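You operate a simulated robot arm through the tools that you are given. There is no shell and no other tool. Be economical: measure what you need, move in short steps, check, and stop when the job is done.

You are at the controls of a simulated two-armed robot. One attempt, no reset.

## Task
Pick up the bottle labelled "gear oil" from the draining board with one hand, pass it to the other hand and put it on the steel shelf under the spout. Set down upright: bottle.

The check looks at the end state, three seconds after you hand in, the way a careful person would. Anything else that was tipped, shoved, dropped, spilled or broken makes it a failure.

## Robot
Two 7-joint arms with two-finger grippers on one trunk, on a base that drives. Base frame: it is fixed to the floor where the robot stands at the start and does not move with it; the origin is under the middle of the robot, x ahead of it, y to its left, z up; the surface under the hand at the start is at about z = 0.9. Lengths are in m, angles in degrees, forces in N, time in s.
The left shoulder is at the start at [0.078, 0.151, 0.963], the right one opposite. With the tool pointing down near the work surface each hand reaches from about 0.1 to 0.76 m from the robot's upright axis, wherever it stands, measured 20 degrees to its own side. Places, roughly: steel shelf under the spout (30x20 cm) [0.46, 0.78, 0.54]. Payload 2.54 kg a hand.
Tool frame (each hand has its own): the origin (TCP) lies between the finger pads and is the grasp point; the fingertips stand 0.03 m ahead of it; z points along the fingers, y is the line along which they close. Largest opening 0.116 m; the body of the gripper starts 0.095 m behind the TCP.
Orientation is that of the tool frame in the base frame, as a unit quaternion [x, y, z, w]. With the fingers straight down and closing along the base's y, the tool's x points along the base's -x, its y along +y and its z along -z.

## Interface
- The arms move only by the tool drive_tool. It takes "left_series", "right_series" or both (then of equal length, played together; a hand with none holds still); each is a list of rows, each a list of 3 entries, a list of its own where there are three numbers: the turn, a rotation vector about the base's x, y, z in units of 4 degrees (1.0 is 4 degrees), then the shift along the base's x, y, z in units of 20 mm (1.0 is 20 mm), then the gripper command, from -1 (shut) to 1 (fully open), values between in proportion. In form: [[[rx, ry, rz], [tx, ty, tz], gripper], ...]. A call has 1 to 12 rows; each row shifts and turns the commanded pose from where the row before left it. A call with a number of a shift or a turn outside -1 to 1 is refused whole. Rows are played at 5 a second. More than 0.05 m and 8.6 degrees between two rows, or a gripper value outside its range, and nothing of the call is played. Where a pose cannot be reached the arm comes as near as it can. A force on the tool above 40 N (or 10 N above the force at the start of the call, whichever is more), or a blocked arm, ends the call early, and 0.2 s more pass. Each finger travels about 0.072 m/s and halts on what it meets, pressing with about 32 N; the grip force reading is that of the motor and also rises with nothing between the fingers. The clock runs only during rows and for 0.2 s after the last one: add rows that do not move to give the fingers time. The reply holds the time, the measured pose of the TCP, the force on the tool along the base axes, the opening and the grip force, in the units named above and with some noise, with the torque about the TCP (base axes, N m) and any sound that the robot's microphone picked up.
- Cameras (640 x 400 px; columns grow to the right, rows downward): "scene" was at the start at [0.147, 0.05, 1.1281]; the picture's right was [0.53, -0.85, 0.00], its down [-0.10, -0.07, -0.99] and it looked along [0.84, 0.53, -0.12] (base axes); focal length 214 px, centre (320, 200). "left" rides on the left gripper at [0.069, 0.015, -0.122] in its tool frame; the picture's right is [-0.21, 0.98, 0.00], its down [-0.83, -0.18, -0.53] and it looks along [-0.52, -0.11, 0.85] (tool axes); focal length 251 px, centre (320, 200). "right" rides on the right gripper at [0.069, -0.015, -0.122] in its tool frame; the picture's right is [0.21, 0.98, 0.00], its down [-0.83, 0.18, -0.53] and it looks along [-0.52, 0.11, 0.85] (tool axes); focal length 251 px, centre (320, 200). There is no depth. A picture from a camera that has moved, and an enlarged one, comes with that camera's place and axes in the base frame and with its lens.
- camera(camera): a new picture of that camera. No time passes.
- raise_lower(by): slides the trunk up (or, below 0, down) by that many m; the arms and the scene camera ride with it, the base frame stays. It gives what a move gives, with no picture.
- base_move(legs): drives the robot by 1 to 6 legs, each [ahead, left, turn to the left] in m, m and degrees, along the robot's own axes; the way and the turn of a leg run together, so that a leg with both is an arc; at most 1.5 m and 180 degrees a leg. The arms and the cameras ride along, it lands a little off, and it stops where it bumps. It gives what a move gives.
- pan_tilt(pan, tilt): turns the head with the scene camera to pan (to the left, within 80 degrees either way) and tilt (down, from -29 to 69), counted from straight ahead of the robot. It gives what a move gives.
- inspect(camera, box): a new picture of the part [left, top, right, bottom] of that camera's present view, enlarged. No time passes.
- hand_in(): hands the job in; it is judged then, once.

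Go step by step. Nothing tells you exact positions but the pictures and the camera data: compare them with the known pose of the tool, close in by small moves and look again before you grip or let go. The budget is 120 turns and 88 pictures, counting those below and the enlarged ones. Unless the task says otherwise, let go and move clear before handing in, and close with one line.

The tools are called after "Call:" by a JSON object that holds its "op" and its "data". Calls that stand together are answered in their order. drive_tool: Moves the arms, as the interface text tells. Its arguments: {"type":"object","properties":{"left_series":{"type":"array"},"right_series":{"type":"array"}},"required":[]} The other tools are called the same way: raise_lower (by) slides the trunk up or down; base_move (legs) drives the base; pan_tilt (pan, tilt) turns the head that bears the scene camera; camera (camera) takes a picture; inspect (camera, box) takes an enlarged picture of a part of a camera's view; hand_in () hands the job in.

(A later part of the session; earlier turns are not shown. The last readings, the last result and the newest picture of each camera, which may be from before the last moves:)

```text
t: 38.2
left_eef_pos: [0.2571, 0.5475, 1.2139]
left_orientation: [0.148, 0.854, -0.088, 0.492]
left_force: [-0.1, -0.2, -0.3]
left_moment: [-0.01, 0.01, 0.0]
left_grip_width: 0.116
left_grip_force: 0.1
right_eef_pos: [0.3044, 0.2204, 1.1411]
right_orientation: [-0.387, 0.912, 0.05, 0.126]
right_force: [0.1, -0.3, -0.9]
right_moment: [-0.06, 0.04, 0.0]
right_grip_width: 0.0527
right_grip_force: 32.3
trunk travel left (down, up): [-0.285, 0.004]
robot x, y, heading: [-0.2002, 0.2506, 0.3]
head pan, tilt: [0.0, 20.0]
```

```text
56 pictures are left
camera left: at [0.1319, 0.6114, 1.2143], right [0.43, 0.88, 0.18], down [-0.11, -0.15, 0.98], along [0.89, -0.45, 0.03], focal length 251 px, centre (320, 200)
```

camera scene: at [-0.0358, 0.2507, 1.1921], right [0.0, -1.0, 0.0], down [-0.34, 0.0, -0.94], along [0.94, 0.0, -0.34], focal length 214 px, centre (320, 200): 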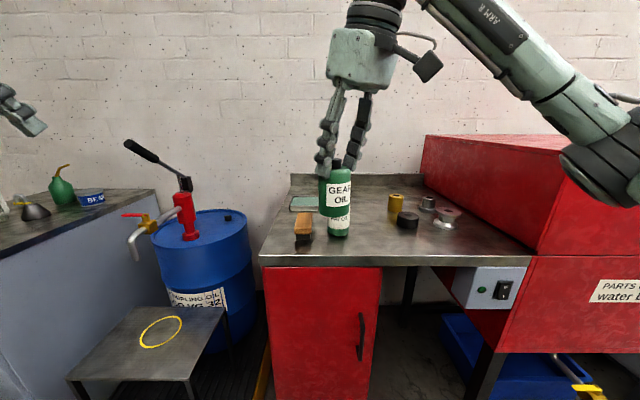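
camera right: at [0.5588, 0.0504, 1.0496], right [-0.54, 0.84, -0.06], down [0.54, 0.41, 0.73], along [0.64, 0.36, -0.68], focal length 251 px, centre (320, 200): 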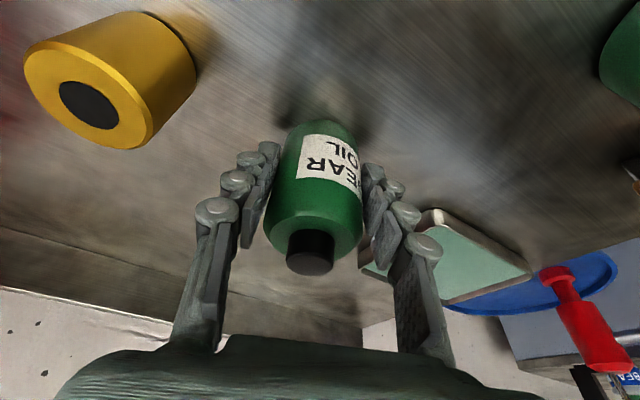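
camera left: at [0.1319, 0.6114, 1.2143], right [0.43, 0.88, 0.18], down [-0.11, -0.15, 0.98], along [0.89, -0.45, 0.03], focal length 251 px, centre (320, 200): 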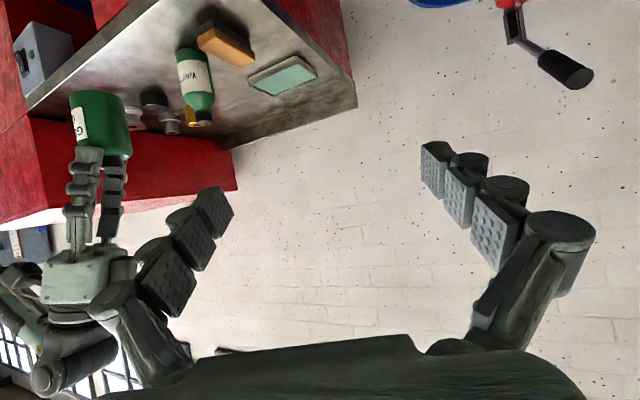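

Continuing the yaw to -45° and approaching to a standoff.

Call:
{"op": "drive_tool", "data": {"left_series": [[[0, 0, -0.625], [-0.2, -1, 0], 1], [[0, 0, -0.625], [-0.2, -1, 0], 1], [[0, 0, -0.625], [-0.2, -1, 0], 1], [[0, 0, -0.625], [-0.2, -1, 0], 1], [[0, 0, -0.625], [-0.2, -1, 0], 1], [[0, 0, -0.625], [-0.2, -1, 0], 1], [[0, 0, -0.625], [-0.2, -1, 0], 1], [[0, 0, -0.625], [-0.2, -1, 0], 1], [[0, 0, -0.625], [-0.2, -1, 0], 1], [[0, 0, -0.625], [-0.2, -1, 0], 1]]}}

Call:
{"op": "camera", "data": {"camera": "left"}}

Call:
{"op": "camera", "data": {"camera": "scene"}}

```text
t: 40.5
left_eef_pos: [0.218, 0.3474, 1.2132]
left_orientation: [0.329, 0.801, -0.193, 0.461]
left_force: [0.8, -0.1, 0.3]
left_moment: [0.01, 0.02, 0.02]
left_grip_width: 0.1157
left_grip_force: 0.0
right_eef_pos: [0.3049, 0.2206, 1.1397]
right_orientation: [-0.387, 0.912, 0.05, 0.126]
right_force: [0.1, -0.4, -3.2]
right_moment: [0.02, -0.02, 0.03]
right_grip_width: 0.0525
right_grip_force: 32.5
trunk travel left (down, up): [-0.285, 0.004]
robot x, y, heading: [-0.2027, 0.25, 0.2]
head pan, tilt: [0.0, 20.0]
```

```text
55 pictures are left
camera left: at [0.1301, 0.4588, 1.2137], right [0.77, 0.62, 0.18], down [-0.16, -0.09, 0.98], along [0.62, -0.78, 0.03], focal length 251 px, centre (320, 200)
```

left: 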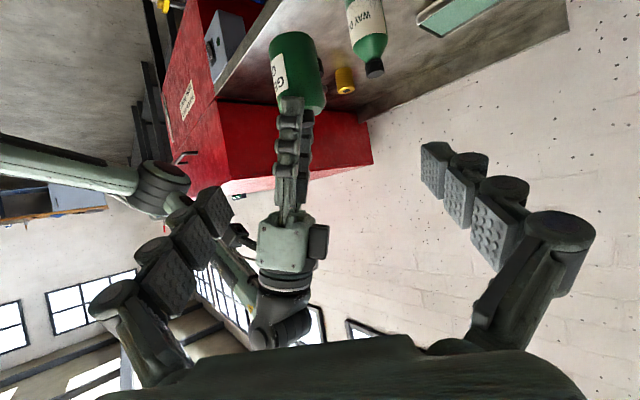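

```text
54 pictures are left
camera scene: at [-0.0356, 0.2499, 1.1921], right [0.0, -1.0, 0.0], down [-0.34, 0.0, -0.94], along [0.94, 0.0, -0.34], focal length 214 px, centre (320, 200)
```

scene: 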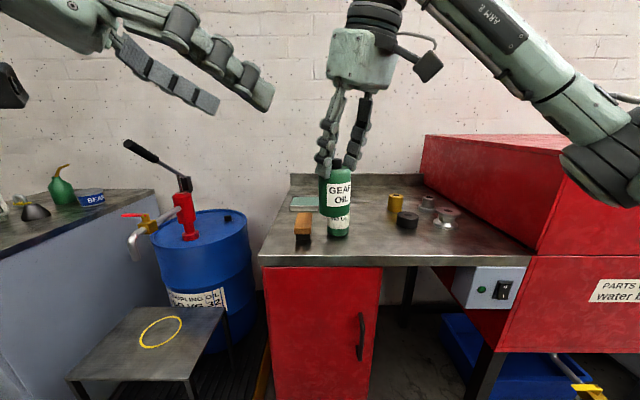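

The left tool axis points where intended. I'll correct the lateral offset, advance 0.09 m along the tool axis, and look again.

Call:
{"op": "drive_tool", "data": {"left_series": [[[0, 0, 0], [-0.9, -1, 0.4], 1], [[0, 0, 0], [0, -0.1, 0], 1], [[0, 0, 0], [0.612, -0.612, -0.5], 1], [[0, 0, 0], [0.612, -0.612, -0.5], 1], [[0, 0, 0], [0.612, -0.612, -0.5], 1], [[0, 0, 0], [0.612, -0.612, -0.5], 1], [[0, 0, 0], [0.306, -0.306, -0.25], 1]]}}

Call:
{"op": "camera", "data": {"camera": "left"}}

Call:
{"op": "inspect", "data": {"camera": "scene", "box": [180, 60, 480, 260]}}

Call:
{"op": "camera", "data": {"camera": "right"}}

```text
t: 42.0
left_eef_pos: [0.255, 0.2719, 1.1778]
left_orientation: [0.33, 0.8, -0.194, 0.461]
left_force: [-0.1, 0.8, 0.2]
left_moment: [0.02, 0.01, -0.01]
left_grip_width: 0.1156
left_grip_force: 0.2
right_eef_pos: [0.3033, 0.2197, 1.141]
right_orientation: [-0.386, 0.912, 0.05, 0.126]
right_force: [-0.6, -0.8, -1.7]
right_moment: [-0.03, 0.03, 0.02]
right_grip_width: 0.0524
right_grip_force: 32.0
trunk travel left (down, up): [-0.285, 0.004]
robot x, y, heading: [-0.2013, 0.2468, 0.3]
head pan, tilt: [0.0, 20.0]
```

```text
53 pictures are left
camera left: at [0.167, 0.3823, 1.1774], right [0.77, 0.62, 0.18], down [-0.16, -0.09, 0.98], along [0.62, -0.78, 0.03], focal length 251 px, centre (320, 200)
```

left: 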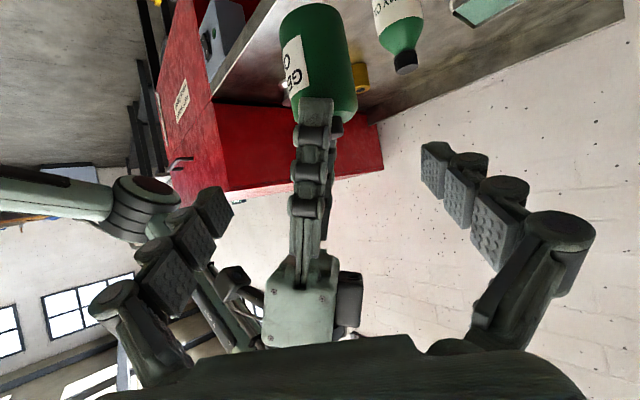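

```text
2.00 times, centred on (330, 160) of scene
camera zoom: at [-0.0356, 0.2501, 1.1921], right [0.0, -1.0, 0.0], down [-0.34, 0.0, -0.94], along [0.94, 0.0, -0.34], focal length 429 px, centre (300, 280)
```

zoom: 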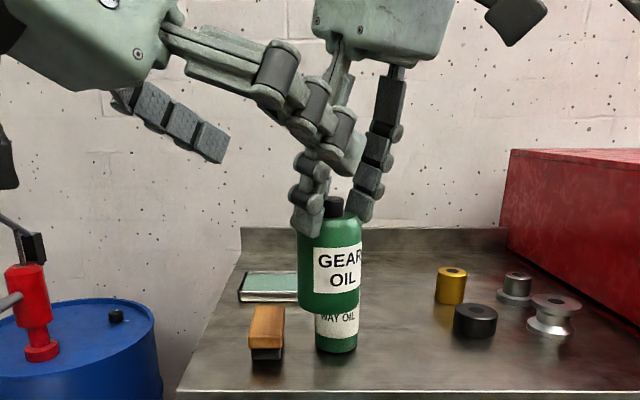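

```text
51 pictures are left
camera right: at [0.2449, 0.1373, 1.2395], right [-0.84, 0.53, -0.06], down [0.32, 0.6, 0.73], along [0.43, 0.6, -0.68], focal length 251 px, centre (320, 200)
```

right: 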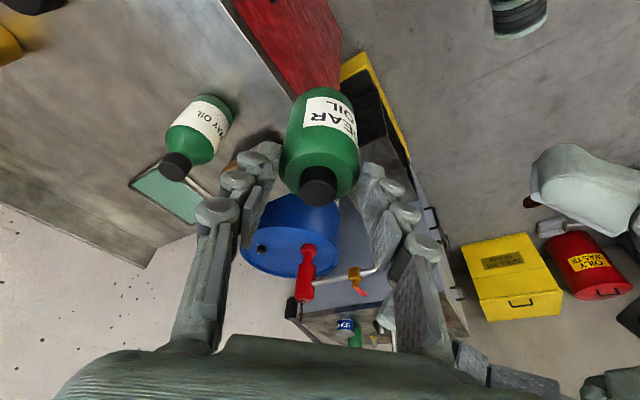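

The bottle has slid about 4 cm down in the right grip and is held near its shoulder. It has stayed put since then, spanning z≈1.05–1.137. So I'll aim the left hand lower, at z≈1.092, and move carefully: first down and slightly back, then forward along the tool axis.

Call:
{"op": "drive_tool", "data": {"left_series": [[[0, 0, 0], [-0.4, 0.35, -0.85], 1], [[0, 0, 0], [-0.35, 0.3, -0.85], 1], [[0, 0, 0], [0.612, -0.612, -0.5], 1], [[0, 0, 0], [0.612, -0.612, -0.5], 1], [[0, 0, 0], [0.612, -0.612, -0.5], 1]]}}

Call:
{"op": "camera", "data": {"camera": "left"}}

Call:
{"op": "inspect", "data": {"camera": "scene", "box": [180, 60, 480, 260]}}

Call:
{"op": "camera", "data": {"camera": "right"}}

```text
t: 43.2
left_eef_pos: [0.2773, 0.2464, 1.1113]
left_orientation: [0.329, 0.801, -0.192, 0.461]
left_force: [-0.4, -0.3, 0.0]
left_moment: [0.0, 0.02, 0.0]
left_grip_width: 0.1159
left_grip_force: 0.1
right_eef_pos: [0.3042, 0.2197, 1.1405]
right_orientation: [-0.386, 0.912, 0.05, 0.125]
right_force: [0.3, -0.2, -2.0]
right_moment: [0.0, 0.03, -0.02]
right_grip_width: 0.0525
right_grip_force: 32.4
trunk travel left (down, up): [-0.285, 0.004]
robot x, y, heading: [-0.1964, 0.2505, 0.3]
head pan, tilt: [0.0, 20.0]
```

```text
50 pictures are left
camera left: at [0.1888, 0.3577, 1.1127], right [0.77, 0.62, 0.18], down [-0.16, -0.09, 0.98], along [0.62, -0.78, 0.03], focal length 251 px, centre (320, 200)
```

left: 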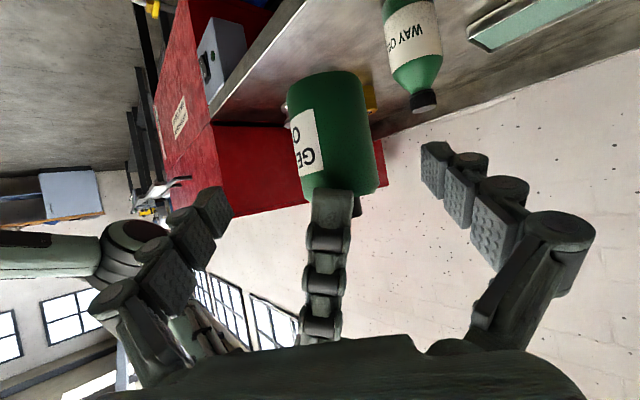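

```text
2.00 times, centred on (330, 160) of scene
camera zoom: at [-0.0355, 0.2497, 1.192], right [0.0, -1.0, 0.0], down [-0.34, 0.0, -0.94], along [0.94, 0.0, -0.34], focal length 429 px, centre (300, 280)
```

zoom: 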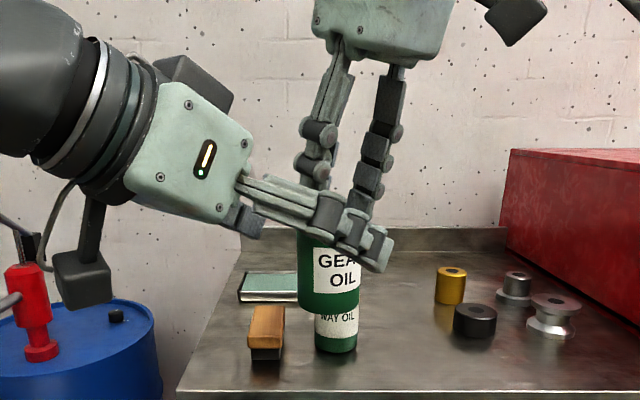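

```text
48 pictures are left
camera right: at [0.245, 0.1368, 1.2394], right [-0.84, 0.53, -0.06], down [0.32, 0.6, 0.73], along [0.43, 0.6, -0.68], focal length 251 px, centre (320, 200)
```

right: 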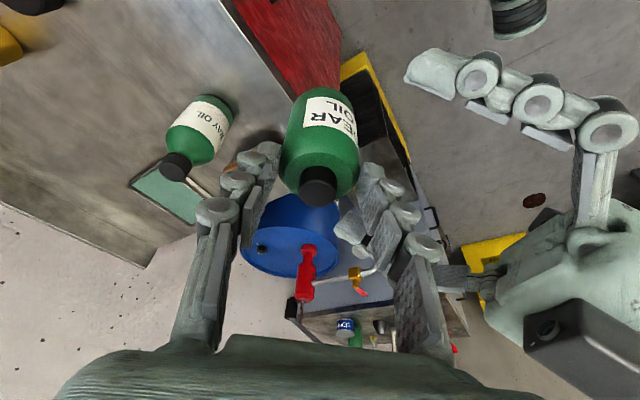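

The bottle sits slightly off the left hand's centre line, by about 13 mm laterally. I'll correct that and advance the last 4 cm, then check before closing.

Call:
{"op": "drive_tool", "data": {"left_series": [[[0, 0, 0], [0.5, 0.43, 0.05], 1], [[0, 0, 0], [0.612, -0.612, -0.5], 1], [[0, 0, 0], [0.612, -0.612, -0.5], 1], [[0, 0, 0], [0.06, -0.06, -0.05], 1]]}}

Call:
{"op": "camera", "data": {"camera": "left"}}

Call:
{"op": "inspect", "data": {"camera": "scene", "box": [240, 100, 420, 220]}}

Call:
{"op": "camera", "data": {"camera": "right"}}

```text
t: 44.2
left_eef_pos: [0.3116, 0.2312, 1.0922]
left_orientation: [0.33, 0.801, -0.193, 0.461]
left_force: [-0.3, 1.3, -0.9]
left_moment: [0.02, -0.02, -0.02]
left_grip_width: 0.116
left_grip_force: 0.1
right_eef_pos: [0.3043, 0.2194, 1.141]
right_orientation: [-0.386, 0.912, 0.049, 0.125]
right_force: [-0.2, 0.0, -1.5]
right_moment: [0.0, -0.01, 0.02]
right_grip_width: 0.0525
right_grip_force: 31.5
trunk travel left (down, up): [-0.285, 0.004]
robot x, y, heading: [-0.1974, 0.2487, 0.5]
head pan, tilt: [0.0, 20.0]
```

```text
47 pictures are left
camera left: at [0.2242, 0.3418, 1.0927], right [0.77, 0.62, 0.18], down [-0.16, -0.09, 0.98], along [0.62, -0.78, 0.03], focal length 251 px, centre (320, 200)
```

left: 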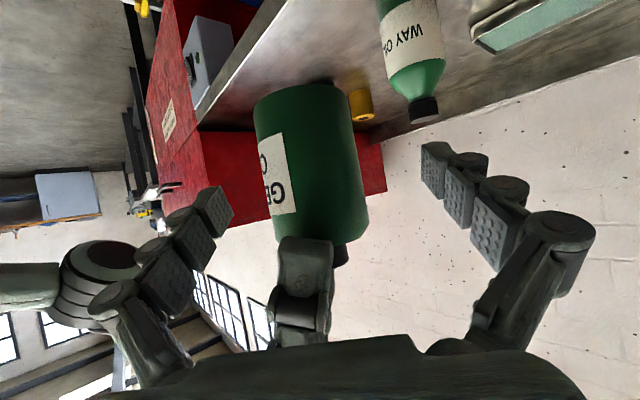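

```text
3.33 times, centred on (330, 160) of scene
camera zoom: at [-0.0359, 0.2502, 1.1921], right [0.0, -1.0, 0.0], down [-0.34, 0.0, -0.94], along [0.94, 0.0, -0.34], focal length 715 px, centre (287, 333)
```

zoom: 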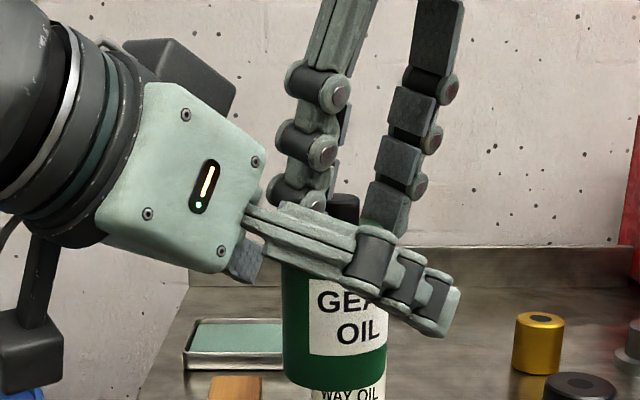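

```text
45 pictures are left
camera right: at [0.2445, 0.1373, 1.2397], right [-0.84, 0.53, -0.06], down [0.32, 0.6, 0.73], along [0.43, 0.6, -0.68], focal length 251 px, centre (320, 200)
```

right: 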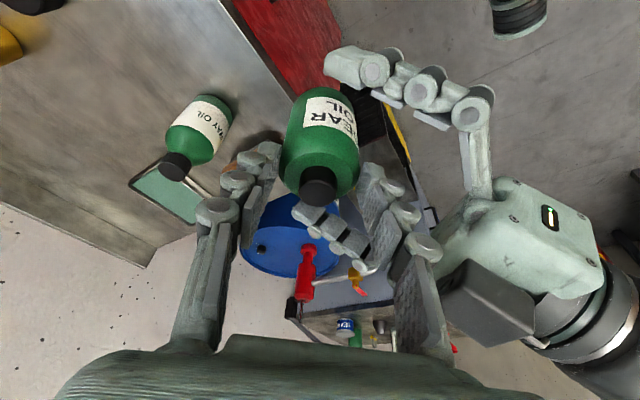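

Laterally the bottle is centred between the left fingers, with about 2 cm of bottle below the tips. Closing the left hand.

Call:
{"op": "drive_tool", "data": {"left_series": [[[0, 0, 0], [0, 0, 0], 0.4], [[0, 0, 0], [0, 0, 0], 0.1], [[0, 0, 0], [0, 0, 0], -0.1], [[0, 0, 0], [0, 0, 0], -1], [[0, 0, 0], [0, 0, 0], -1], [[0, 0, 0], [0, 0, 0], -1]]}}

Call:
{"op": "camera", "data": {"camera": "left"}}

Call:
{"op": "camera", "data": {"camera": "right"}}

```text
t: 45.6
left_eef_pos: [0.3112, 0.2303, 1.093]
left_orientation: [0.331, 0.8, -0.195, 0.461]
left_force: [-18.8, -10.5, 2.0]
left_moment: [0.04, -0.23, 0.13]
left_grip_width: 0.0518
left_grip_force: 31.8
right_eef_pos: [0.305, 0.221, 1.1401]
right_orientation: [-0.387, 0.912, 0.05, 0.127]
right_force: [19.2, 10.6, -3.5]
right_moment: [0.4, -0.67, -0.23]
right_grip_width: 0.0527
right_grip_force: 31.8
trunk travel left (down, up): [-0.285, 0.004]
robot x, y, heading: [-0.1971, 0.247, 0.4]
head pan, tilt: [0.0, 20.0]
```

```text
44 pictures are left
camera left: at [0.2234, 0.3412, 1.0927], right [0.77, 0.61, 0.18], down [-0.16, -0.09, 0.98], along [0.62, -0.78, 0.03], focal length 251 px, centre (320, 200)
```

left: 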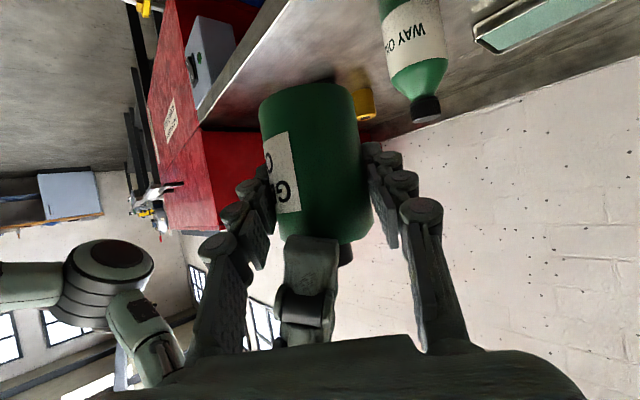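

```text
43 pictures are left
camera right: at [0.2453, 0.1377, 1.2393], right [-0.84, 0.53, -0.06], down [0.32, 0.6, 0.74], along [0.43, 0.6, -0.67], focal length 251 px, centre (320, 200)
```

right: 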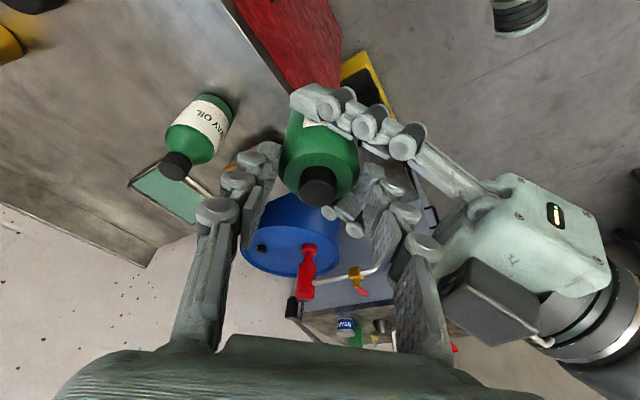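

Both hands hold the bottle, with about 20 N of lateral strain between them. I'll shift the left hand a few mm to relieve it.

Call:
{"op": "drive_tool", "data": {"left_series": [[[0, 0, 0], [-0.15, -0.1, 0], -1], [[0, 0, 0], [0, 0, 0], -1]]}}

```text
t: 46.2
left_eef_pos: [0.3093, 0.2289, 1.0929]
left_orientation: [0.33, 0.801, -0.193, 0.461]
left_force: [-7.1, -8.3, 0.6]
left_moment: [0.06, -0.1, 0.16]
left_grip_width: 0.0517
left_grip_force: 32.3
right_eef_pos: [0.3033, 0.2199, 1.1409]
right_orientation: [-0.388, 0.912, 0.05, 0.125]
right_force: [8.1, 8.4, -2.7]
right_moment: [0.35, -0.23, -0.19]
right_grip_width: 0.0524
right_grip_force: 32.2
trunk travel left (down, up): [-0.285, 0.004]
robot x, y, heading: [-0.1973, 0.2489, 0.3]
head pan, tilt: [0.0, 20.0]
```

Strain is now low. A last small relief, then I'll open the right hand only partly to 0.075 m (its finger is near the left palm) and raise it straight up slowly.

Call:
{"op": "drive_tool", "data": {"left_series": [[[0, 0, 0], [-0.06, -0.08, 0], -1], [[0, 0, 0], [0, 0, 0], -1], [[0, 0, 0], [0, 0, 0], -1], [[0, 0, 0], [0, 0, 0], -1], [[0, 0, 0], [0, 0, 0], -1]], "right_series": [[[0, 0, 0], [0, 0, 0], -1], [[0, 0, 0], [0, 0, 0], 0.0], [[0, 0, 0], [0, 0, 0], 0.25], [[0, 0, 0], [0, 0, 0], 0.25], [[0, 0, 0], [0, 0, 0], 0.25]]}}

Call:
{"op": "camera", "data": {"camera": "left"}}

Call:
{"op": "camera", "data": {"camera": "right"}}

```text
t: 47.5
left_eef_pos: [0.3075, 0.2292, 1.0931]
left_orientation: [0.33, 0.801, -0.194, 0.461]
left_force: [-0.1, 0.8, 0.3]
left_moment: [0.01, 0.01, -0.01]
left_grip_width: 0.0518
left_grip_force: 32.0
right_eef_pos: [0.304, 0.2195, 1.1415]
right_orientation: [-0.386, 0.913, 0.05, 0.125]
right_force: [-0.8, 0.4, -0.6]
right_moment: [-0.02, 0.0, 0.01]
right_grip_width: 0.0727
right_grip_force: 0.0
trunk travel left (down, up): [-0.285, 0.004]
robot x, y, heading: [-0.1989, 0.2475, 0.4]
head pan, tilt: [0.0, 20.0]
```

```text
42 pictures are left
camera left: at [0.2197, 0.3385, 1.093], right [0.77, 0.62, 0.18], down [-0.16, -0.09, 0.98], along [0.62, -0.78, 0.03], focal length 251 px, centre (320, 200)
```

left: 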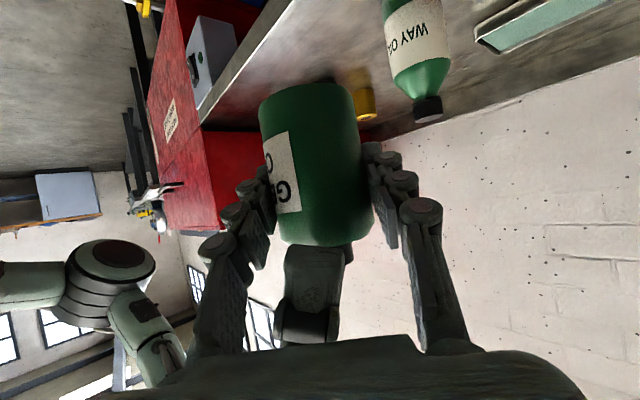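

```text
41 pictures are left
camera right: at [0.2448, 0.1373, 1.2396], right [-0.84, 0.53, -0.06], down [0.32, 0.6, 0.73], along [0.43, 0.6, -0.68], focal length 251 px, centre (320, 200)
```

right: 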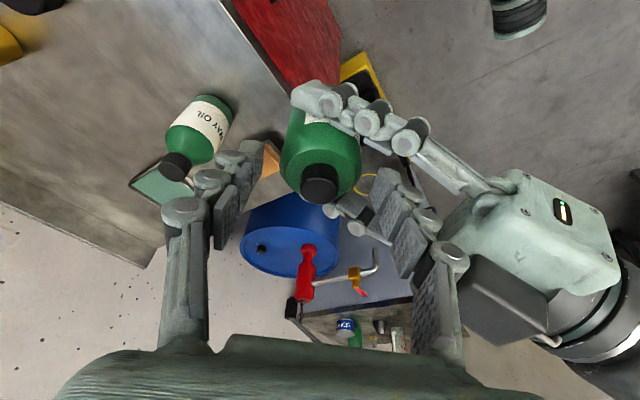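

The left hand alone now holds the bottle, still upright. Raising the right hand clear.

Call:
{"op": "drive_tool", "data": {"right_series": [[[0, 0, 0], [0, 0, 0.6], 0.25], [[0, 0, 0], [-0.1, -0.1, 0.8], 0.25], [[0, 0, 0], [-0.1, -0.1, 0.8], 0.25], [[0, 0, 0], [0, -0.2, 0.8], 0.25], [[0, 0, 0], [0, -0.4, 0.8], 0.25], [[0, 0, 0], [0, -0.8, 0.5], 0.25], [[0, 0, 0], [0, -1, 0.2], 0.25], [[0, 0, 0], [0, -1, 0], 0.25], [[0, 0, 0], [0, -1, 0], 0.25], [[0, 0, 0], [0, -1, 0], 0.25]]}}

Call:
{"op": "camera", "data": {"camera": "scene"}}

Call:
{"op": "camera", "data": {"camera": "left"}}

```text
t: 49.6
left_eef_pos: [0.3077, 0.2264, 1.0925]
left_orientation: [0.329, 0.801, -0.192, 0.462]
left_force: [0.3, -0.6, -0.3]
left_moment: [0.03, 0.0, 0.0]
left_grip_width: 0.0517
left_grip_force: 32.5
right_eef_pos: [0.3003, 0.1064, 1.2304]
right_orientation: [-0.387, 0.912, 0.05, 0.126]
right_force: [0.1, -0.5, 0.1]
right_moment: [0.03, 0.03, -0.05]
right_grip_width: 0.0728
right_grip_force: 0.2
trunk travel left (down, up): [-0.285, 0.004]
robot x, y, heading: [-0.1966, 0.2483, 0.4]
head pan, tilt: [0.0, 20.0]
```

```text
40 pictures are left
camera scene: at [-0.0358, 0.2498, 1.1921], right [0.0, -1.0, 0.0], down [-0.34, 0.0, -0.94], along [0.94, 0.0, -0.34], focal length 214 px, centre (320, 200)
```

scene: 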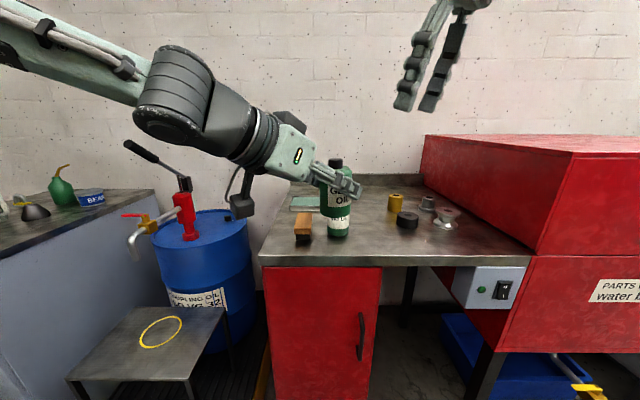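

```text
39 pictures are left
camera left: at [0.2196, 0.3381, 1.0931], right [0.77, 0.62, 0.18], down [-0.16, -0.09, 0.98], along [0.62, -0.78, 0.03], focal length 251 px, centre (320, 200)
```

left: 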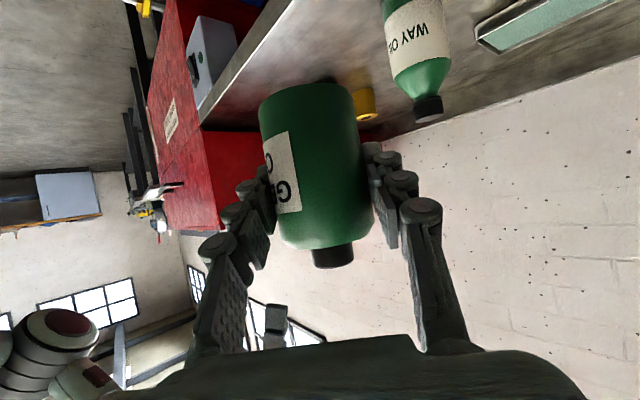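

The handover worked and the bottle is steady and upright. Next I'll swing the left hand to point straight ahead and tuck the right hand back.

Call:
{"op": "drive_tool", "data": {"left_series": [[[0, 0, 0.4], [-0.1, 0.4, 0], -1], [[0, 0, 0.9], [-0.1, 0.8, 0], -1], [[0, 0, 0.9], [-0.1, 0.8, 0], -1], [[0, 0, 0.9], [-0.1, 0.8, 0], -1], [[0, 0, 0.9], [-0.1, 0.8, 0], -1], [[0, 0, 0.9], [-0.1, 0.8, 0], -1], [[0, 0, 0.9], [-0.1, 0.8, 0], -1], [[0, 0, 0.9], [-0.1, 0.8, 0], -1], [[0, 0, 0.9], [-0.1, 0.8, 0], -1], [[0, 0, 0.9], [-0.1, 0.8, 0], -1], [[0, 0, 0.9], [-0.1, 0.8, 0], -1], [[0, 0, 0.9], [-0.1, 0.8, 0], -1]], "right_series": [[[0, 0, 0], [-0.3, -0.3, 0], 0.25], [[0, 0, 0], [-0.5, -0.3, 0], 0.25], [[0, 0, 0], [-0.5, -0.3, 0], 0.25], [[0, 0, 0], [-0.5, -0.3, 0], 0.25], [[0, 0, 0], [-0.5, -0.3, 0], 0.25], [[0, 0, 0], [-0.5, -0.3, 0], 0.25], [[0, 0, 0], [-0.5, -0.3, 0], 0.25], [[0, 0, 0], [-0.5, -0.3, 0], 0.25], [[0, 0, 0], [-0.5, -0.3, 0], 0.25], [[0, 0, 0], [0, 0, 0], 0.25], [[0, 0, 0], [0, 0, 0], 0.25], [[0, 0, 0], [0, 0, 0], 0.25]]}}

Call:
{"op": "camera", "data": {"camera": "left"}}

Call:
{"op": "pan_tilt", "data": {"pan": 35, "tilt": 35}}

Call:
{"op": "camera", "data": {"camera": "scene"}}

```text
t: 52.2
left_eef_pos: [0.2816, 0.4126, 1.0925]
left_orientation: [0.025, 0.866, -0.017, 0.499]
left_force: [0.4, 0.4, -0.4]
left_moment: [-0.02, -0.01, -0.01]
left_grip_width: 0.0517
left_grip_force: 31.5
right_eef_pos: [0.2156, 0.0545, 1.232]
right_orientation: [-0.386, 0.912, 0.049, 0.126]
right_force: [0.2, 0.5, 0.5]
right_moment: [0.02, -0.01, 0.03]
right_grip_width: 0.0725
right_grip_force: 0.0
trunk travel left (down, up): [-0.285, 0.004]
robot x, y, heading: [-0.1959, 0.2488, 0.2]
head pan, tilt: [0.0, 20.0]
```

```text
38 pictures are left
camera left: at [0.1452, 0.4371, 1.0929], right [0.17, 0.97, 0.18], down [-0.06, -0.17, 0.98], along [0.98, -0.18, 0.03], focal length 251 px, centre (320, 200)
```

left: 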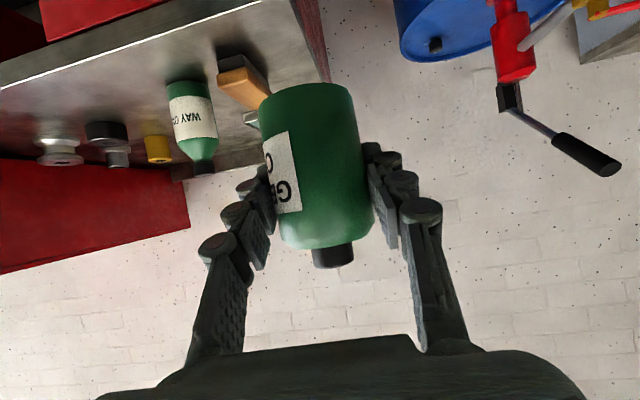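

```text
t: 53.3
left_eef_pos: [0.2831, 0.4122, 1.0925]
left_orientation: [0.027, 0.865, -0.018, 0.5]
left_force: [-0.3, -0.6, 0.1]
left_moment: [0.02, 0.0, 0.0]
left_grip_width: 0.0516
left_grip_force: 32.1
right_eef_pos: [0.2152, 0.0548, 1.231]
right_orientation: [-0.386, 0.912, 0.05, 0.125]
right_force: [-0.3, -0.8, 0.5]
right_moment: [-0.01, 0.0, 0.02]
right_grip_width: 0.0726
right_grip_force: 0.1
trunk travel left (down, up): [-0.285, 0.004]
robot x, y, heading: [-0.196, 0.2525, 0.1]
head pan, tilt: [35.0, 35.0]
```

```text
37 pictures are left
camera scene: at [-0.0569, 0.3006, 1.1683], right [0.58, -0.82, 0.0], down [-0.47, -0.33, -0.82], along [0.67, 0.47, -0.57], focal length 214 px, centre (320, 200)
```

scene: 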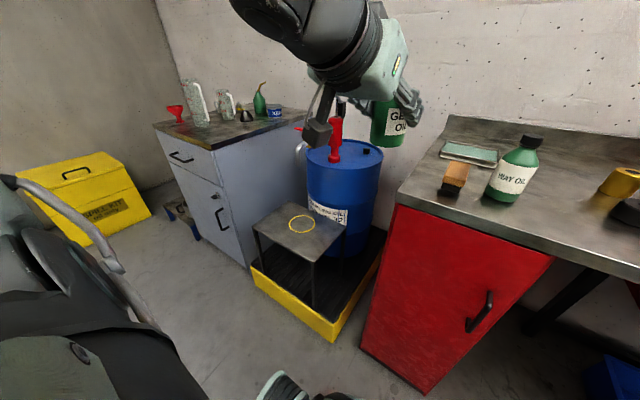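

The bottle hasn't slipped in the left hand. The shelf spans about x 0.35–0.57, y 0.61–0.92, with the ring centre at [0.485, 0.78]. I'll drive left 0.35 m, staying back from the drip tray, then lower the trunk.

Call:
{"op": "base_move", "data": {"legs": [[0, 0.35, 0]]}}

Call:
{"op": "raise_lower", "data": {"by": -0.15}}

Call:
{"op": "pan_tilt", "data": {"pan": 10, "tilt": 35}}

Call:
{"op": "camera", "data": {"camera": "scene"}}

Call:
{"op": "camera", "data": {"camera": "left"}}

```text
t: 57.2
left_eef_pos: [0.2811, 0.7595, 1.0935]
left_orientation: [0.025, 0.866, -0.017, 0.499]
left_force: [-0.7, 0.1, 1.0]
left_moment: [0.01, 0.0, -0.05]
left_grip_width: 0.0514
left_grip_force: 31.8
right_eef_pos: [0.2133, 0.403, 1.2315]
right_orientation: [-0.387, 0.912, 0.05, 0.126]
right_force: [-0.1, 0.0, -0.1]
right_moment: [0.0, 0.0, 0.01]
right_grip_width: 0.0724
right_grip_force: 0.1
trunk travel left (down, up): [-0.285, 0.004]
robot x, y, heading: [-0.2002, 0.5972, 0.3]
head pan, tilt: [35.0, 35.0]
```

```text
t: 58.9
left_eef_pos: [0.2818, 0.7598, 0.9433]
left_orientation: [0.027, 0.866, -0.018, 0.499]
left_force: [-0.6, -0.6, -0.2]
left_moment: [0.02, 0.02, -0.04]
left_grip_width: 0.0515
left_grip_force: 31.8
right_eef_pos: [0.2132, 0.402, 1.0818]
right_orientation: [-0.388, 0.912, 0.05, 0.126]
right_force: [-0.3, -0.7, 0.2]
right_moment: [-0.01, -0.03, 0.0]
right_grip_width: 0.0724
right_grip_force: 0.0
trunk travel left (down, up): [-0.135, 0.154]
robot x, y, heading: [-0.1991, 0.5974, 0.5]
head pan, tilt: [35.0, 35.0]
```

```text
t: 59.8
left_eef_pos: [0.281, 0.7603, 0.9423]
left_orientation: [0.026, 0.866, -0.017, 0.499]
left_force: [-0.1, 0.4, 0.2]
left_moment: [0.02, 0.0, -0.01]
left_grip_width: 0.0514
left_grip_force: 31.8
right_eef_pos: [0.2138, 0.4023, 1.0815]
right_orientation: [-0.386, 0.912, 0.049, 0.126]
right_force: [-0.6, -0.5, 0.6]
right_moment: [-0.03, 0.0, 0.01]
right_grip_width: 0.0726
right_grip_force: 0.1
trunk travel left (down, up): [-0.135, 0.154]
robot x, y, heading: [-0.1992, 0.5957, 0.6]
head pan, tilt: [10.0, 35.0]
```

```text
36 pictures are left
camera scene: at [-0.044, 0.6141, 1.0182], right [0.18, -0.98, 0.0], down [-0.56, -0.1, -0.82], along [0.81, 0.15, -0.57], focal length 214 px, centre (320, 200)
```

scene: 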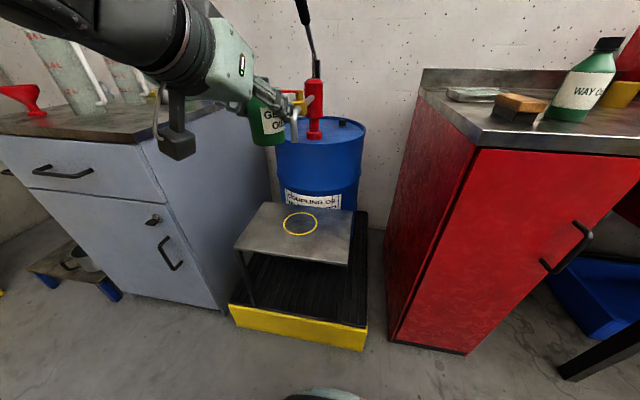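

```text
35 pictures are left
camera left: at [0.1433, 0.7855, 0.943], right [0.17, 0.97, 0.18], down [-0.06, -0.17, 0.98], along [0.98, -0.18, 0.03], focal length 251 px, centre (320, 200)
```

left: 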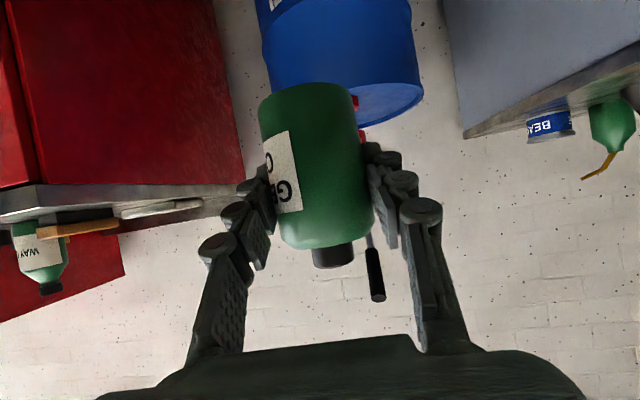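

All clear. I'll lower the trunk the rest of the way and bring the left hand down to z≈0.66 in front of the shelf, below spout height.

Call:
{"op": "raise_lower", "data": {"by": -0.13}}

Call:
{"op": "drive_tool", "data": {"left_series": [[[0, 0, 0], [0, 0, -0.5], -1], [[0, 0, 0], [0, 0, -0.9], -1], [[0, 0, 0], [0, 0.1, -0.9], -1], [[0, 0, 0], [0.1, 0.2, -0.9], -1], [[0, 0, 0], [0.1, 0.2, -0.9], -1], [[0, 0, 0], [0.2, 0.2, -0.9], -1], [[0, 0, 0], [0.2, 0.2, -0.9], -1], [[0, 0, 0], [0.2, 0.1, -0.9], -1], [[0, 0, 0], [0, 0, -0.3], -1]]}}

Call:
{"op": "camera", "data": {"camera": "scene"}}

Call:
{"op": "camera", "data": {"camera": "left"}}

```text
t: 61.4
left_eef_pos: [0.2817, 0.7585, 0.8121]
left_orientation: [0.026, 0.866, -0.018, 0.5]
left_force: [1.2, 0.0, 0.8]
left_moment: [-0.01, 0.01, 0.0]
left_grip_width: 0.0513
left_grip_force: 32.5
right_eef_pos: [0.2129, 0.4019, 0.9505]
right_orientation: [-0.386, 0.912, 0.049, 0.126]
right_force: [0.4, -0.7, 0.0]
right_moment: [-0.03, 0.0, 0.02]
right_grip_width: 0.0725
right_grip_force: 0.0
trunk travel left (down, up): [-0.005, 0.284]
robot x, y, heading: [-0.2012, 0.5987, 0.4]
head pan, tilt: [10.0, 35.0]
```

```text
t: 63.4
left_eef_pos: [0.3278, 0.7753, 0.6868]
left_orientation: [0.025, 0.867, -0.017, 0.498]
left_force: [-0.3, -0.4, -0.3]
left_moment: [-0.02, 0.04, -0.03]
left_grip_width: 0.0517
left_grip_force: 31.8
left hand out of reach, approached as far as the arm can: row 2, 3, 4, 5, 6
right_eef_pos: [0.2138, 0.403, 0.951]
right_orientation: [-0.387, 0.912, 0.05, 0.125]
right_force: [-0.1, -0.6, -0.5]
right_moment: [-0.01, 0.04, 0.02]
right_grip_width: 0.0723
right_grip_force: 0.1
trunk travel left (down, up): [-0.005, 0.284]
robot x, y, heading: [-0.2026, 0.597, 0.3]
head pan, tilt: [10.0, 35.0]
```

```text
34 pictures are left
camera scene: at [-0.044, 0.614, 0.8882], right [0.18, -0.98, 0.0], down [-0.56, -0.1, -0.82], along [0.81, 0.15, -0.57], focal length 214 px, centre (320, 200)
```

scene: 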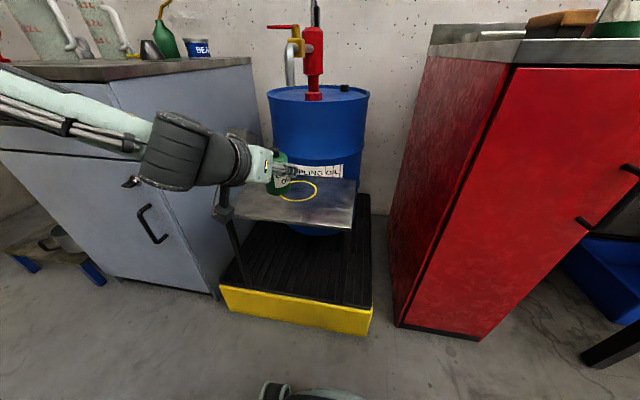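

```text
33 pictures are left
camera left: at [0.1906, 0.8003, 0.6871], right [0.17, 0.97, 0.18], down [-0.06, -0.17, 0.98], along [0.98, -0.18, 0.03], focal length 251 px, centre (320, 200)
```

left: 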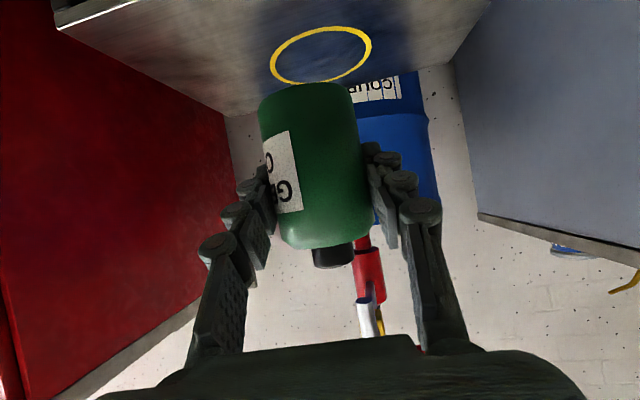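

The bottle is in front of the shelf at the right height. I'll drive ahead 0.06 m, then extend over the ring at z≈0.63.

Call:
{"op": "base_move", "data": {"legs": [[0.06, 0, 0]]}}

Call:
{"op": "drive_tool", "data": {"left_series": [[[0, 0, 0], [0.5, 0.05, -0.3], -1], [[0, 0, 0], [0.8, 0.05, -0.4], -1], [[0, 0, 0], [0.8, 0.05, -0.4], -1], [[0, 0, 0], [0.8, 0.05, -0.4], -1], [[0, 0, 0], [0.8, 0.05, -0.5], -1], [[0, 0, 0], [0.8, 0, -0.5], -1], [[0, 0, 0], [0.8, 0, -0.3], -1]]}}

Call:
{"op": "camera", "data": {"camera": "scene"}}

Call:
{"op": "camera", "data": {"camera": "left"}}

```text
t: 64.4
left_eef_pos: [0.3878, 0.7745, 0.6858]
left_orientation: [0.026, 0.866, -0.017, 0.499]
left_force: [-0.4, 1.0, -0.8]
left_moment: [0.05, 0.02, 0.03]
left_grip_width: 0.0513
left_grip_force: 32.3
right_eef_pos: [0.2716, 0.4025, 0.952]
right_orientation: [-0.387, 0.912, 0.05, 0.127]
right_force: [0.2, 0.6, 1.5]
right_moment: [0.02, 0.02, 0.03]
right_grip_width: 0.0726
right_grip_force: 0.0
trunk travel left (down, up): [-0.005, 0.284]
robot x, y, heading: [-0.138, 0.5947, 0.3]
head pan, tilt: [10.0, 35.0]
```

```text
t: 66.0
left_eef_pos: [0.4944, 0.7796, 0.6305]
left_orientation: [0.026, 0.866, -0.018, 0.499]
left_force: [0.1, 0.5, -0.1]
left_moment: [-0.03, 0.02, 0.0]
left_grip_width: 0.0514
left_grip_force: 32.0
right_eef_pos: [0.2717, 0.4029, 0.952]
right_orientation: [-0.387, 0.912, 0.05, 0.126]
right_force: [0.1, 0.0, -0.2]
right_moment: [-0.01, -0.01, -0.01]
right_grip_width: 0.0725
right_grip_force: 0.0
trunk travel left (down, up): [-0.005, 0.284]
robot x, y, heading: [-0.1396, 0.5962, 0.3]
head pan, tilt: [10.0, 35.0]
```

```text
32 pictures are left
camera scene: at [0.015, 0.6142, 0.8882], right [0.18, -0.98, 0.0], down [-0.56, -0.1, -0.82], along [0.81, 0.15, -0.57], focal length 214 px, centre (320, 200)
```

scene: 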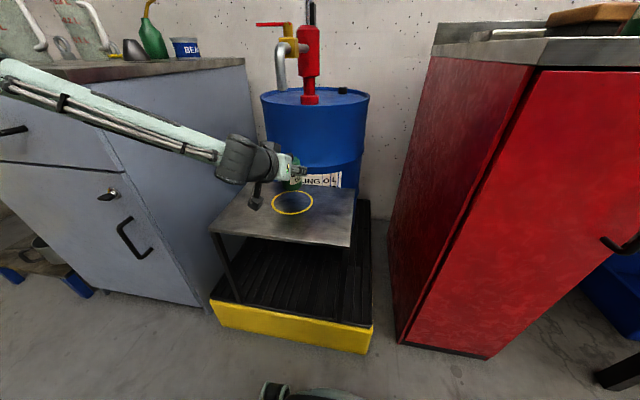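

```text
31 pictures are left
camera left: at [0.3552, 0.8053, 0.6317], right [0.17, 0.97, 0.18], down [-0.06, -0.17, 0.98], along [0.98, -0.18, 0.03], focal length 251 px, centre (320, 200)
```

left: 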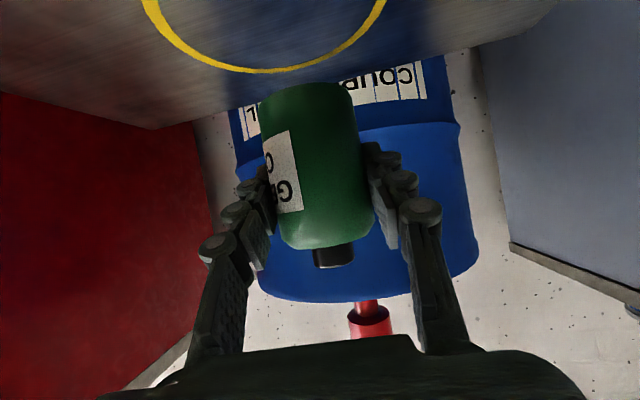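

The bottle is over the ring centre (≈[0.482, 0.777]). I'll zoom in to check upright posture and the clearance of the wrist camera over the shelf.

Call:
{"op": "inspect", "data": {"camera": "scene", "box": [200, 110, 370, 260]}}

```text
2.67 times, centred on (285, 185) of scene
camera zoom: at [0.015, 0.6142, 0.8882], right [0.18, -0.98, 0.0], down [-0.56, -0.1, -0.82], along [0.81, 0.15, -0.57], focal length 572 px, centre (413, 240)
```

zoom: 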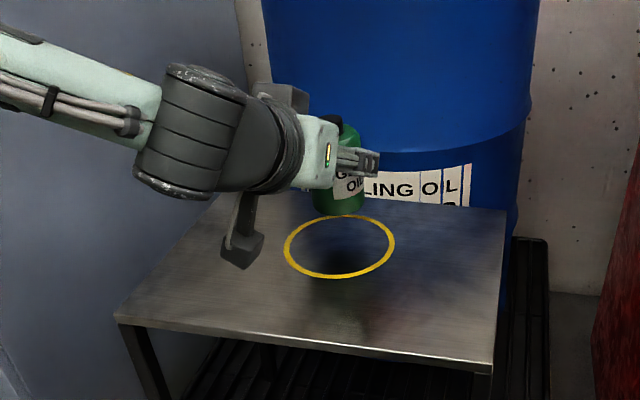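

The wrist camera will keep about 2 cm clearance. The bottle bottom is near z≈0.59, so I'll lower 4 cm and then creep down.

Call:
{"op": "drive_tool", "data": {"left_series": [[[0, 0, 0], [0, -0.1, -0.5], -1], [[0, 0, 0], [0, 0, -0.5], -1], [[0, 0, 0], [0, 0, -0.5], -1], [[0, 0, 0], [0, 0, -0.4], -1], [[0, 0, 0], [0, 0, 0], -1]]}}

Call:
{"op": "inspect", "data": {"camera": "scene", "box": [200, 110, 370, 260]}}

Call:
{"op": "camera", "data": {"camera": "left"}}

```text
t: 67.2
left_eef_pos: [0.4941, 0.7777, 0.5922]
left_orientation: [0.027, 0.866, -0.018, 0.5]
left_force: [0.3, 0.3, -0.2]
left_moment: [0.01, 0.01, 0.01]
left_grip_width: 0.0514
left_grip_force: 32.3
right_eef_pos: [0.2727, 0.4021, 0.9505]
right_orientation: [-0.386, 0.913, 0.049, 0.126]
right_force: [-0.1, -0.4, -0.1]
right_moment: [0.03, -0.01, 0.01]
right_grip_width: 0.0726
right_grip_force: 0.0
trunk travel left (down, up): [-0.005, 0.284]
robot x, y, heading: [-0.1431, 0.5979, 0.4]
head pan, tilt: [10.0, 35.0]
```

```text
2.67 times, centred on (285, 185) of scene
camera zoom: at [0.015, 0.6142, 0.8882], right [0.18, -0.98, 0.0], down [-0.56, -0.1, -0.82], along [0.81, 0.15, -0.57], focal length 572 px, centre (413, 240)
```

zoom: 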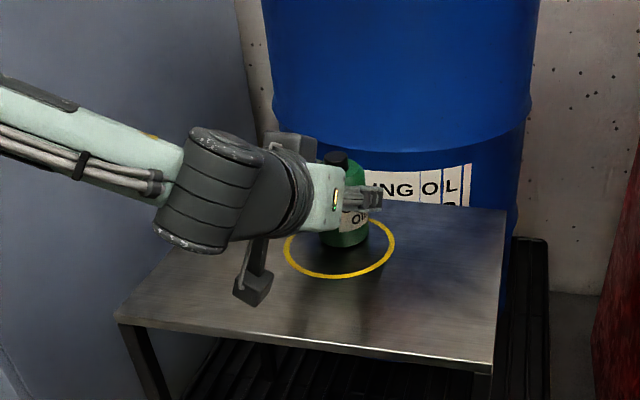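

```text
28 pictures are left
camera left: at [0.3555, 0.803, 0.5934], right [0.17, 0.97, 0.18], down [-0.06, -0.17, 0.98], along [0.98, -0.18, 0.03], focal length 251 px, centre (320, 200)
```

left: 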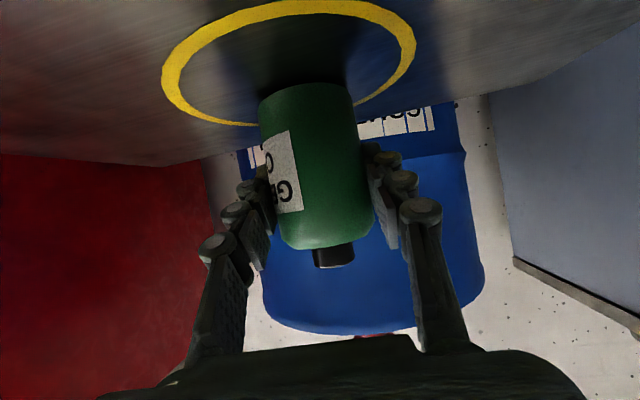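

Nearly touching, and well inside the ring. Creeping down in 3 mm steps until I feel contact.

Call:
{"op": "drive_tool", "data": {"left_series": [[[0, 0, 0], [0, 0, -0.15], -1], [[0, 0, 0], [0, 0, -0.15], -1], [[0, 0, 0], [0, 0, -0.1], -1], [[0, 0, 0], [0, 0, 0], -1]]}}

```text
t: 68.2
left_eef_pos: [0.4953, 0.7775, 0.5894]
left_orientation: [0.027, 0.864, -0.018, 0.502]
left_force: [1.3, -2.9, 21.7]
left_moment: [0.1, 0.43, 0.14]
left_grip_width: 0.0515
left_grip_force: 31.8
right_eef_pos: [0.2703, 0.4016, 0.9512]
right_orientation: [-0.386, 0.912, 0.05, 0.127]
right_force: [-0.6, -0.2, 0.3]
right_moment: [-0.01, 0.02, -0.02]
right_grip_width: 0.0723
right_grip_force: 0.0
trunk travel left (down, up): [-0.005, 0.284]
robot x, y, heading: [-0.1402, 0.5977, 0.4]
head pan, tilt: [10.0, 35.0]
```

Contact at z≈0.590, and the moment fits the bottle's base touching. I'll ease off to light contact and check the posture.

Call:
{"op": "drive_tool", "data": {"left_series": [[[0, 0, 0], [0, 0, 0.12], -1], [[0, 0, 0], [0, 0, 0], -1]]}}

Call:
{"op": "inspect", "data": {"camera": "scene", "box": [240, 130, 340, 220]}}

```text
t: 68.8
left_eef_pos: [0.4938, 0.777, 0.5889]
left_orientation: [0.027, 0.865, -0.018, 0.5]
left_force: [5.6, -4.4, 17.1]
left_moment: [0.02, 0.08, 0.02]
left_grip_width: 0.0515
left_grip_force: 32.1
right_eef_pos: [0.2703, 0.402, 0.9517]
right_orientation: [-0.387, 0.912, 0.05, 0.127]
right_force: [0.5, 0.3, -1.4]
right_moment: [-0.04, 0.0, 0.02]
right_grip_width: 0.0726
right_grip_force: 0.0
trunk travel left (down, up): [-0.005, 0.284]
robot x, y, heading: [-0.141, 0.5967, 0.3]
head pan, tilt: [10.0, 35.0]
```

```text
4.44 times, centred on (290, 175) of scene
camera zoom: at [0.0141, 0.6137, 0.8885], right [0.18, -0.98, 0.0], down [-0.56, -0.1, -0.82], along [0.81, 0.15, -0.57], focal length 953 px, centre (453, 311)
```

zoom: 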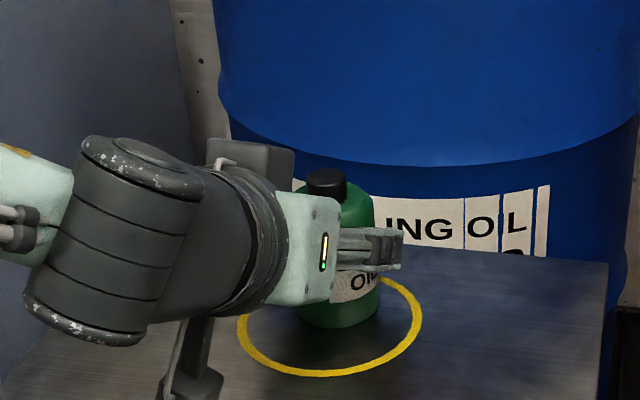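

Still about 17 N downward. Easing up a touch more.

Call:
{"op": "drive_tool", "data": {"left_series": [[[0, 0, 0], [-0.03, 0.02, 0.12], -1], [[0, 0, 0], [0, 0, 0], -1]]}}

```text
t: 69.4
left_eef_pos: [0.4921, 0.7773, 0.5898]
left_orientation: [0.027, 0.866, -0.018, 0.498]
left_force: [3.5, -2.7, 9.4]
left_moment: [0.14, -0.06, -0.01]
left_grip_width: 0.0513
left_grip_force: 31.8
right_eef_pos: [0.2715, 0.4011, 0.9513]
right_orientation: [-0.387, 0.912, 0.05, 0.126]
right_force: [-0.8, 0.5, 0.2]
right_moment: [0.0, -0.04, -0.02]
right_grip_width: 0.0727
right_grip_force: 0.1
trunk travel left (down, up): [-0.005, 0.284]
robot x, y, heading: [-0.1438, 0.601, 0.3]
head pan, tilt: [10.0, 35.0]
```

Call:
{"op": "drive_tool", "data": {"left_series": [[[0, 0, 0], [-0.03, 0.02, 0.06], -1], [[0, 0, 0], [0, 0, 0], -1]]}}

Call:
{"op": "camera", "data": {"camera": "left"}}

```text
t: 70.0
left_eef_pos: [0.4913, 0.7796, 0.5902]
left_orientation: [0.026, 0.867, -0.017, 0.498]
left_force: [-0.5, -0.4, 1.0]
left_moment: [0.04, 0.03, 0.0]
left_grip_width: 0.0513
left_grip_force: 32.0
right_eef_pos: [0.2715, 0.4025, 0.9514]
right_orientation: [-0.386, 0.912, 0.05, 0.127]
right_force: [-0.1, -0.5, 0.4]
right_moment: [-0.03, 0.03, 0.0]
right_grip_width: 0.0724
right_grip_force: 0.1
trunk travel left (down, up): [-0.005, 0.284]
robot x, y, heading: [-0.1397, 0.6004, 0.5]
head pan, tilt: [10.0, 35.0]
```

```text
26 pictures are left
camera left: at [0.3532, 0.8044, 0.5905], right [0.17, 0.97, 0.18], down [-0.05, -0.17, 0.98], along [0.98, -0.18, 0.02], focal length 251 px, centre (320, 200)
```

left: 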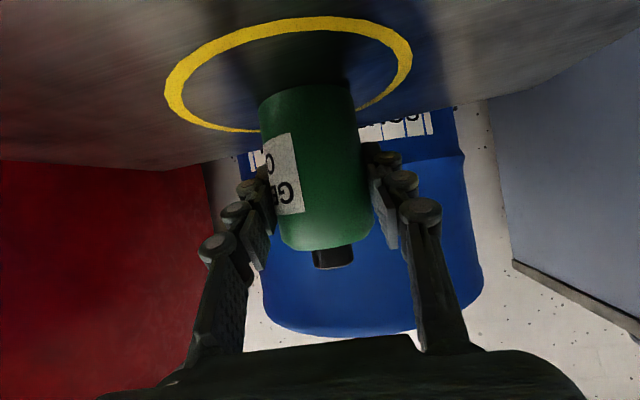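

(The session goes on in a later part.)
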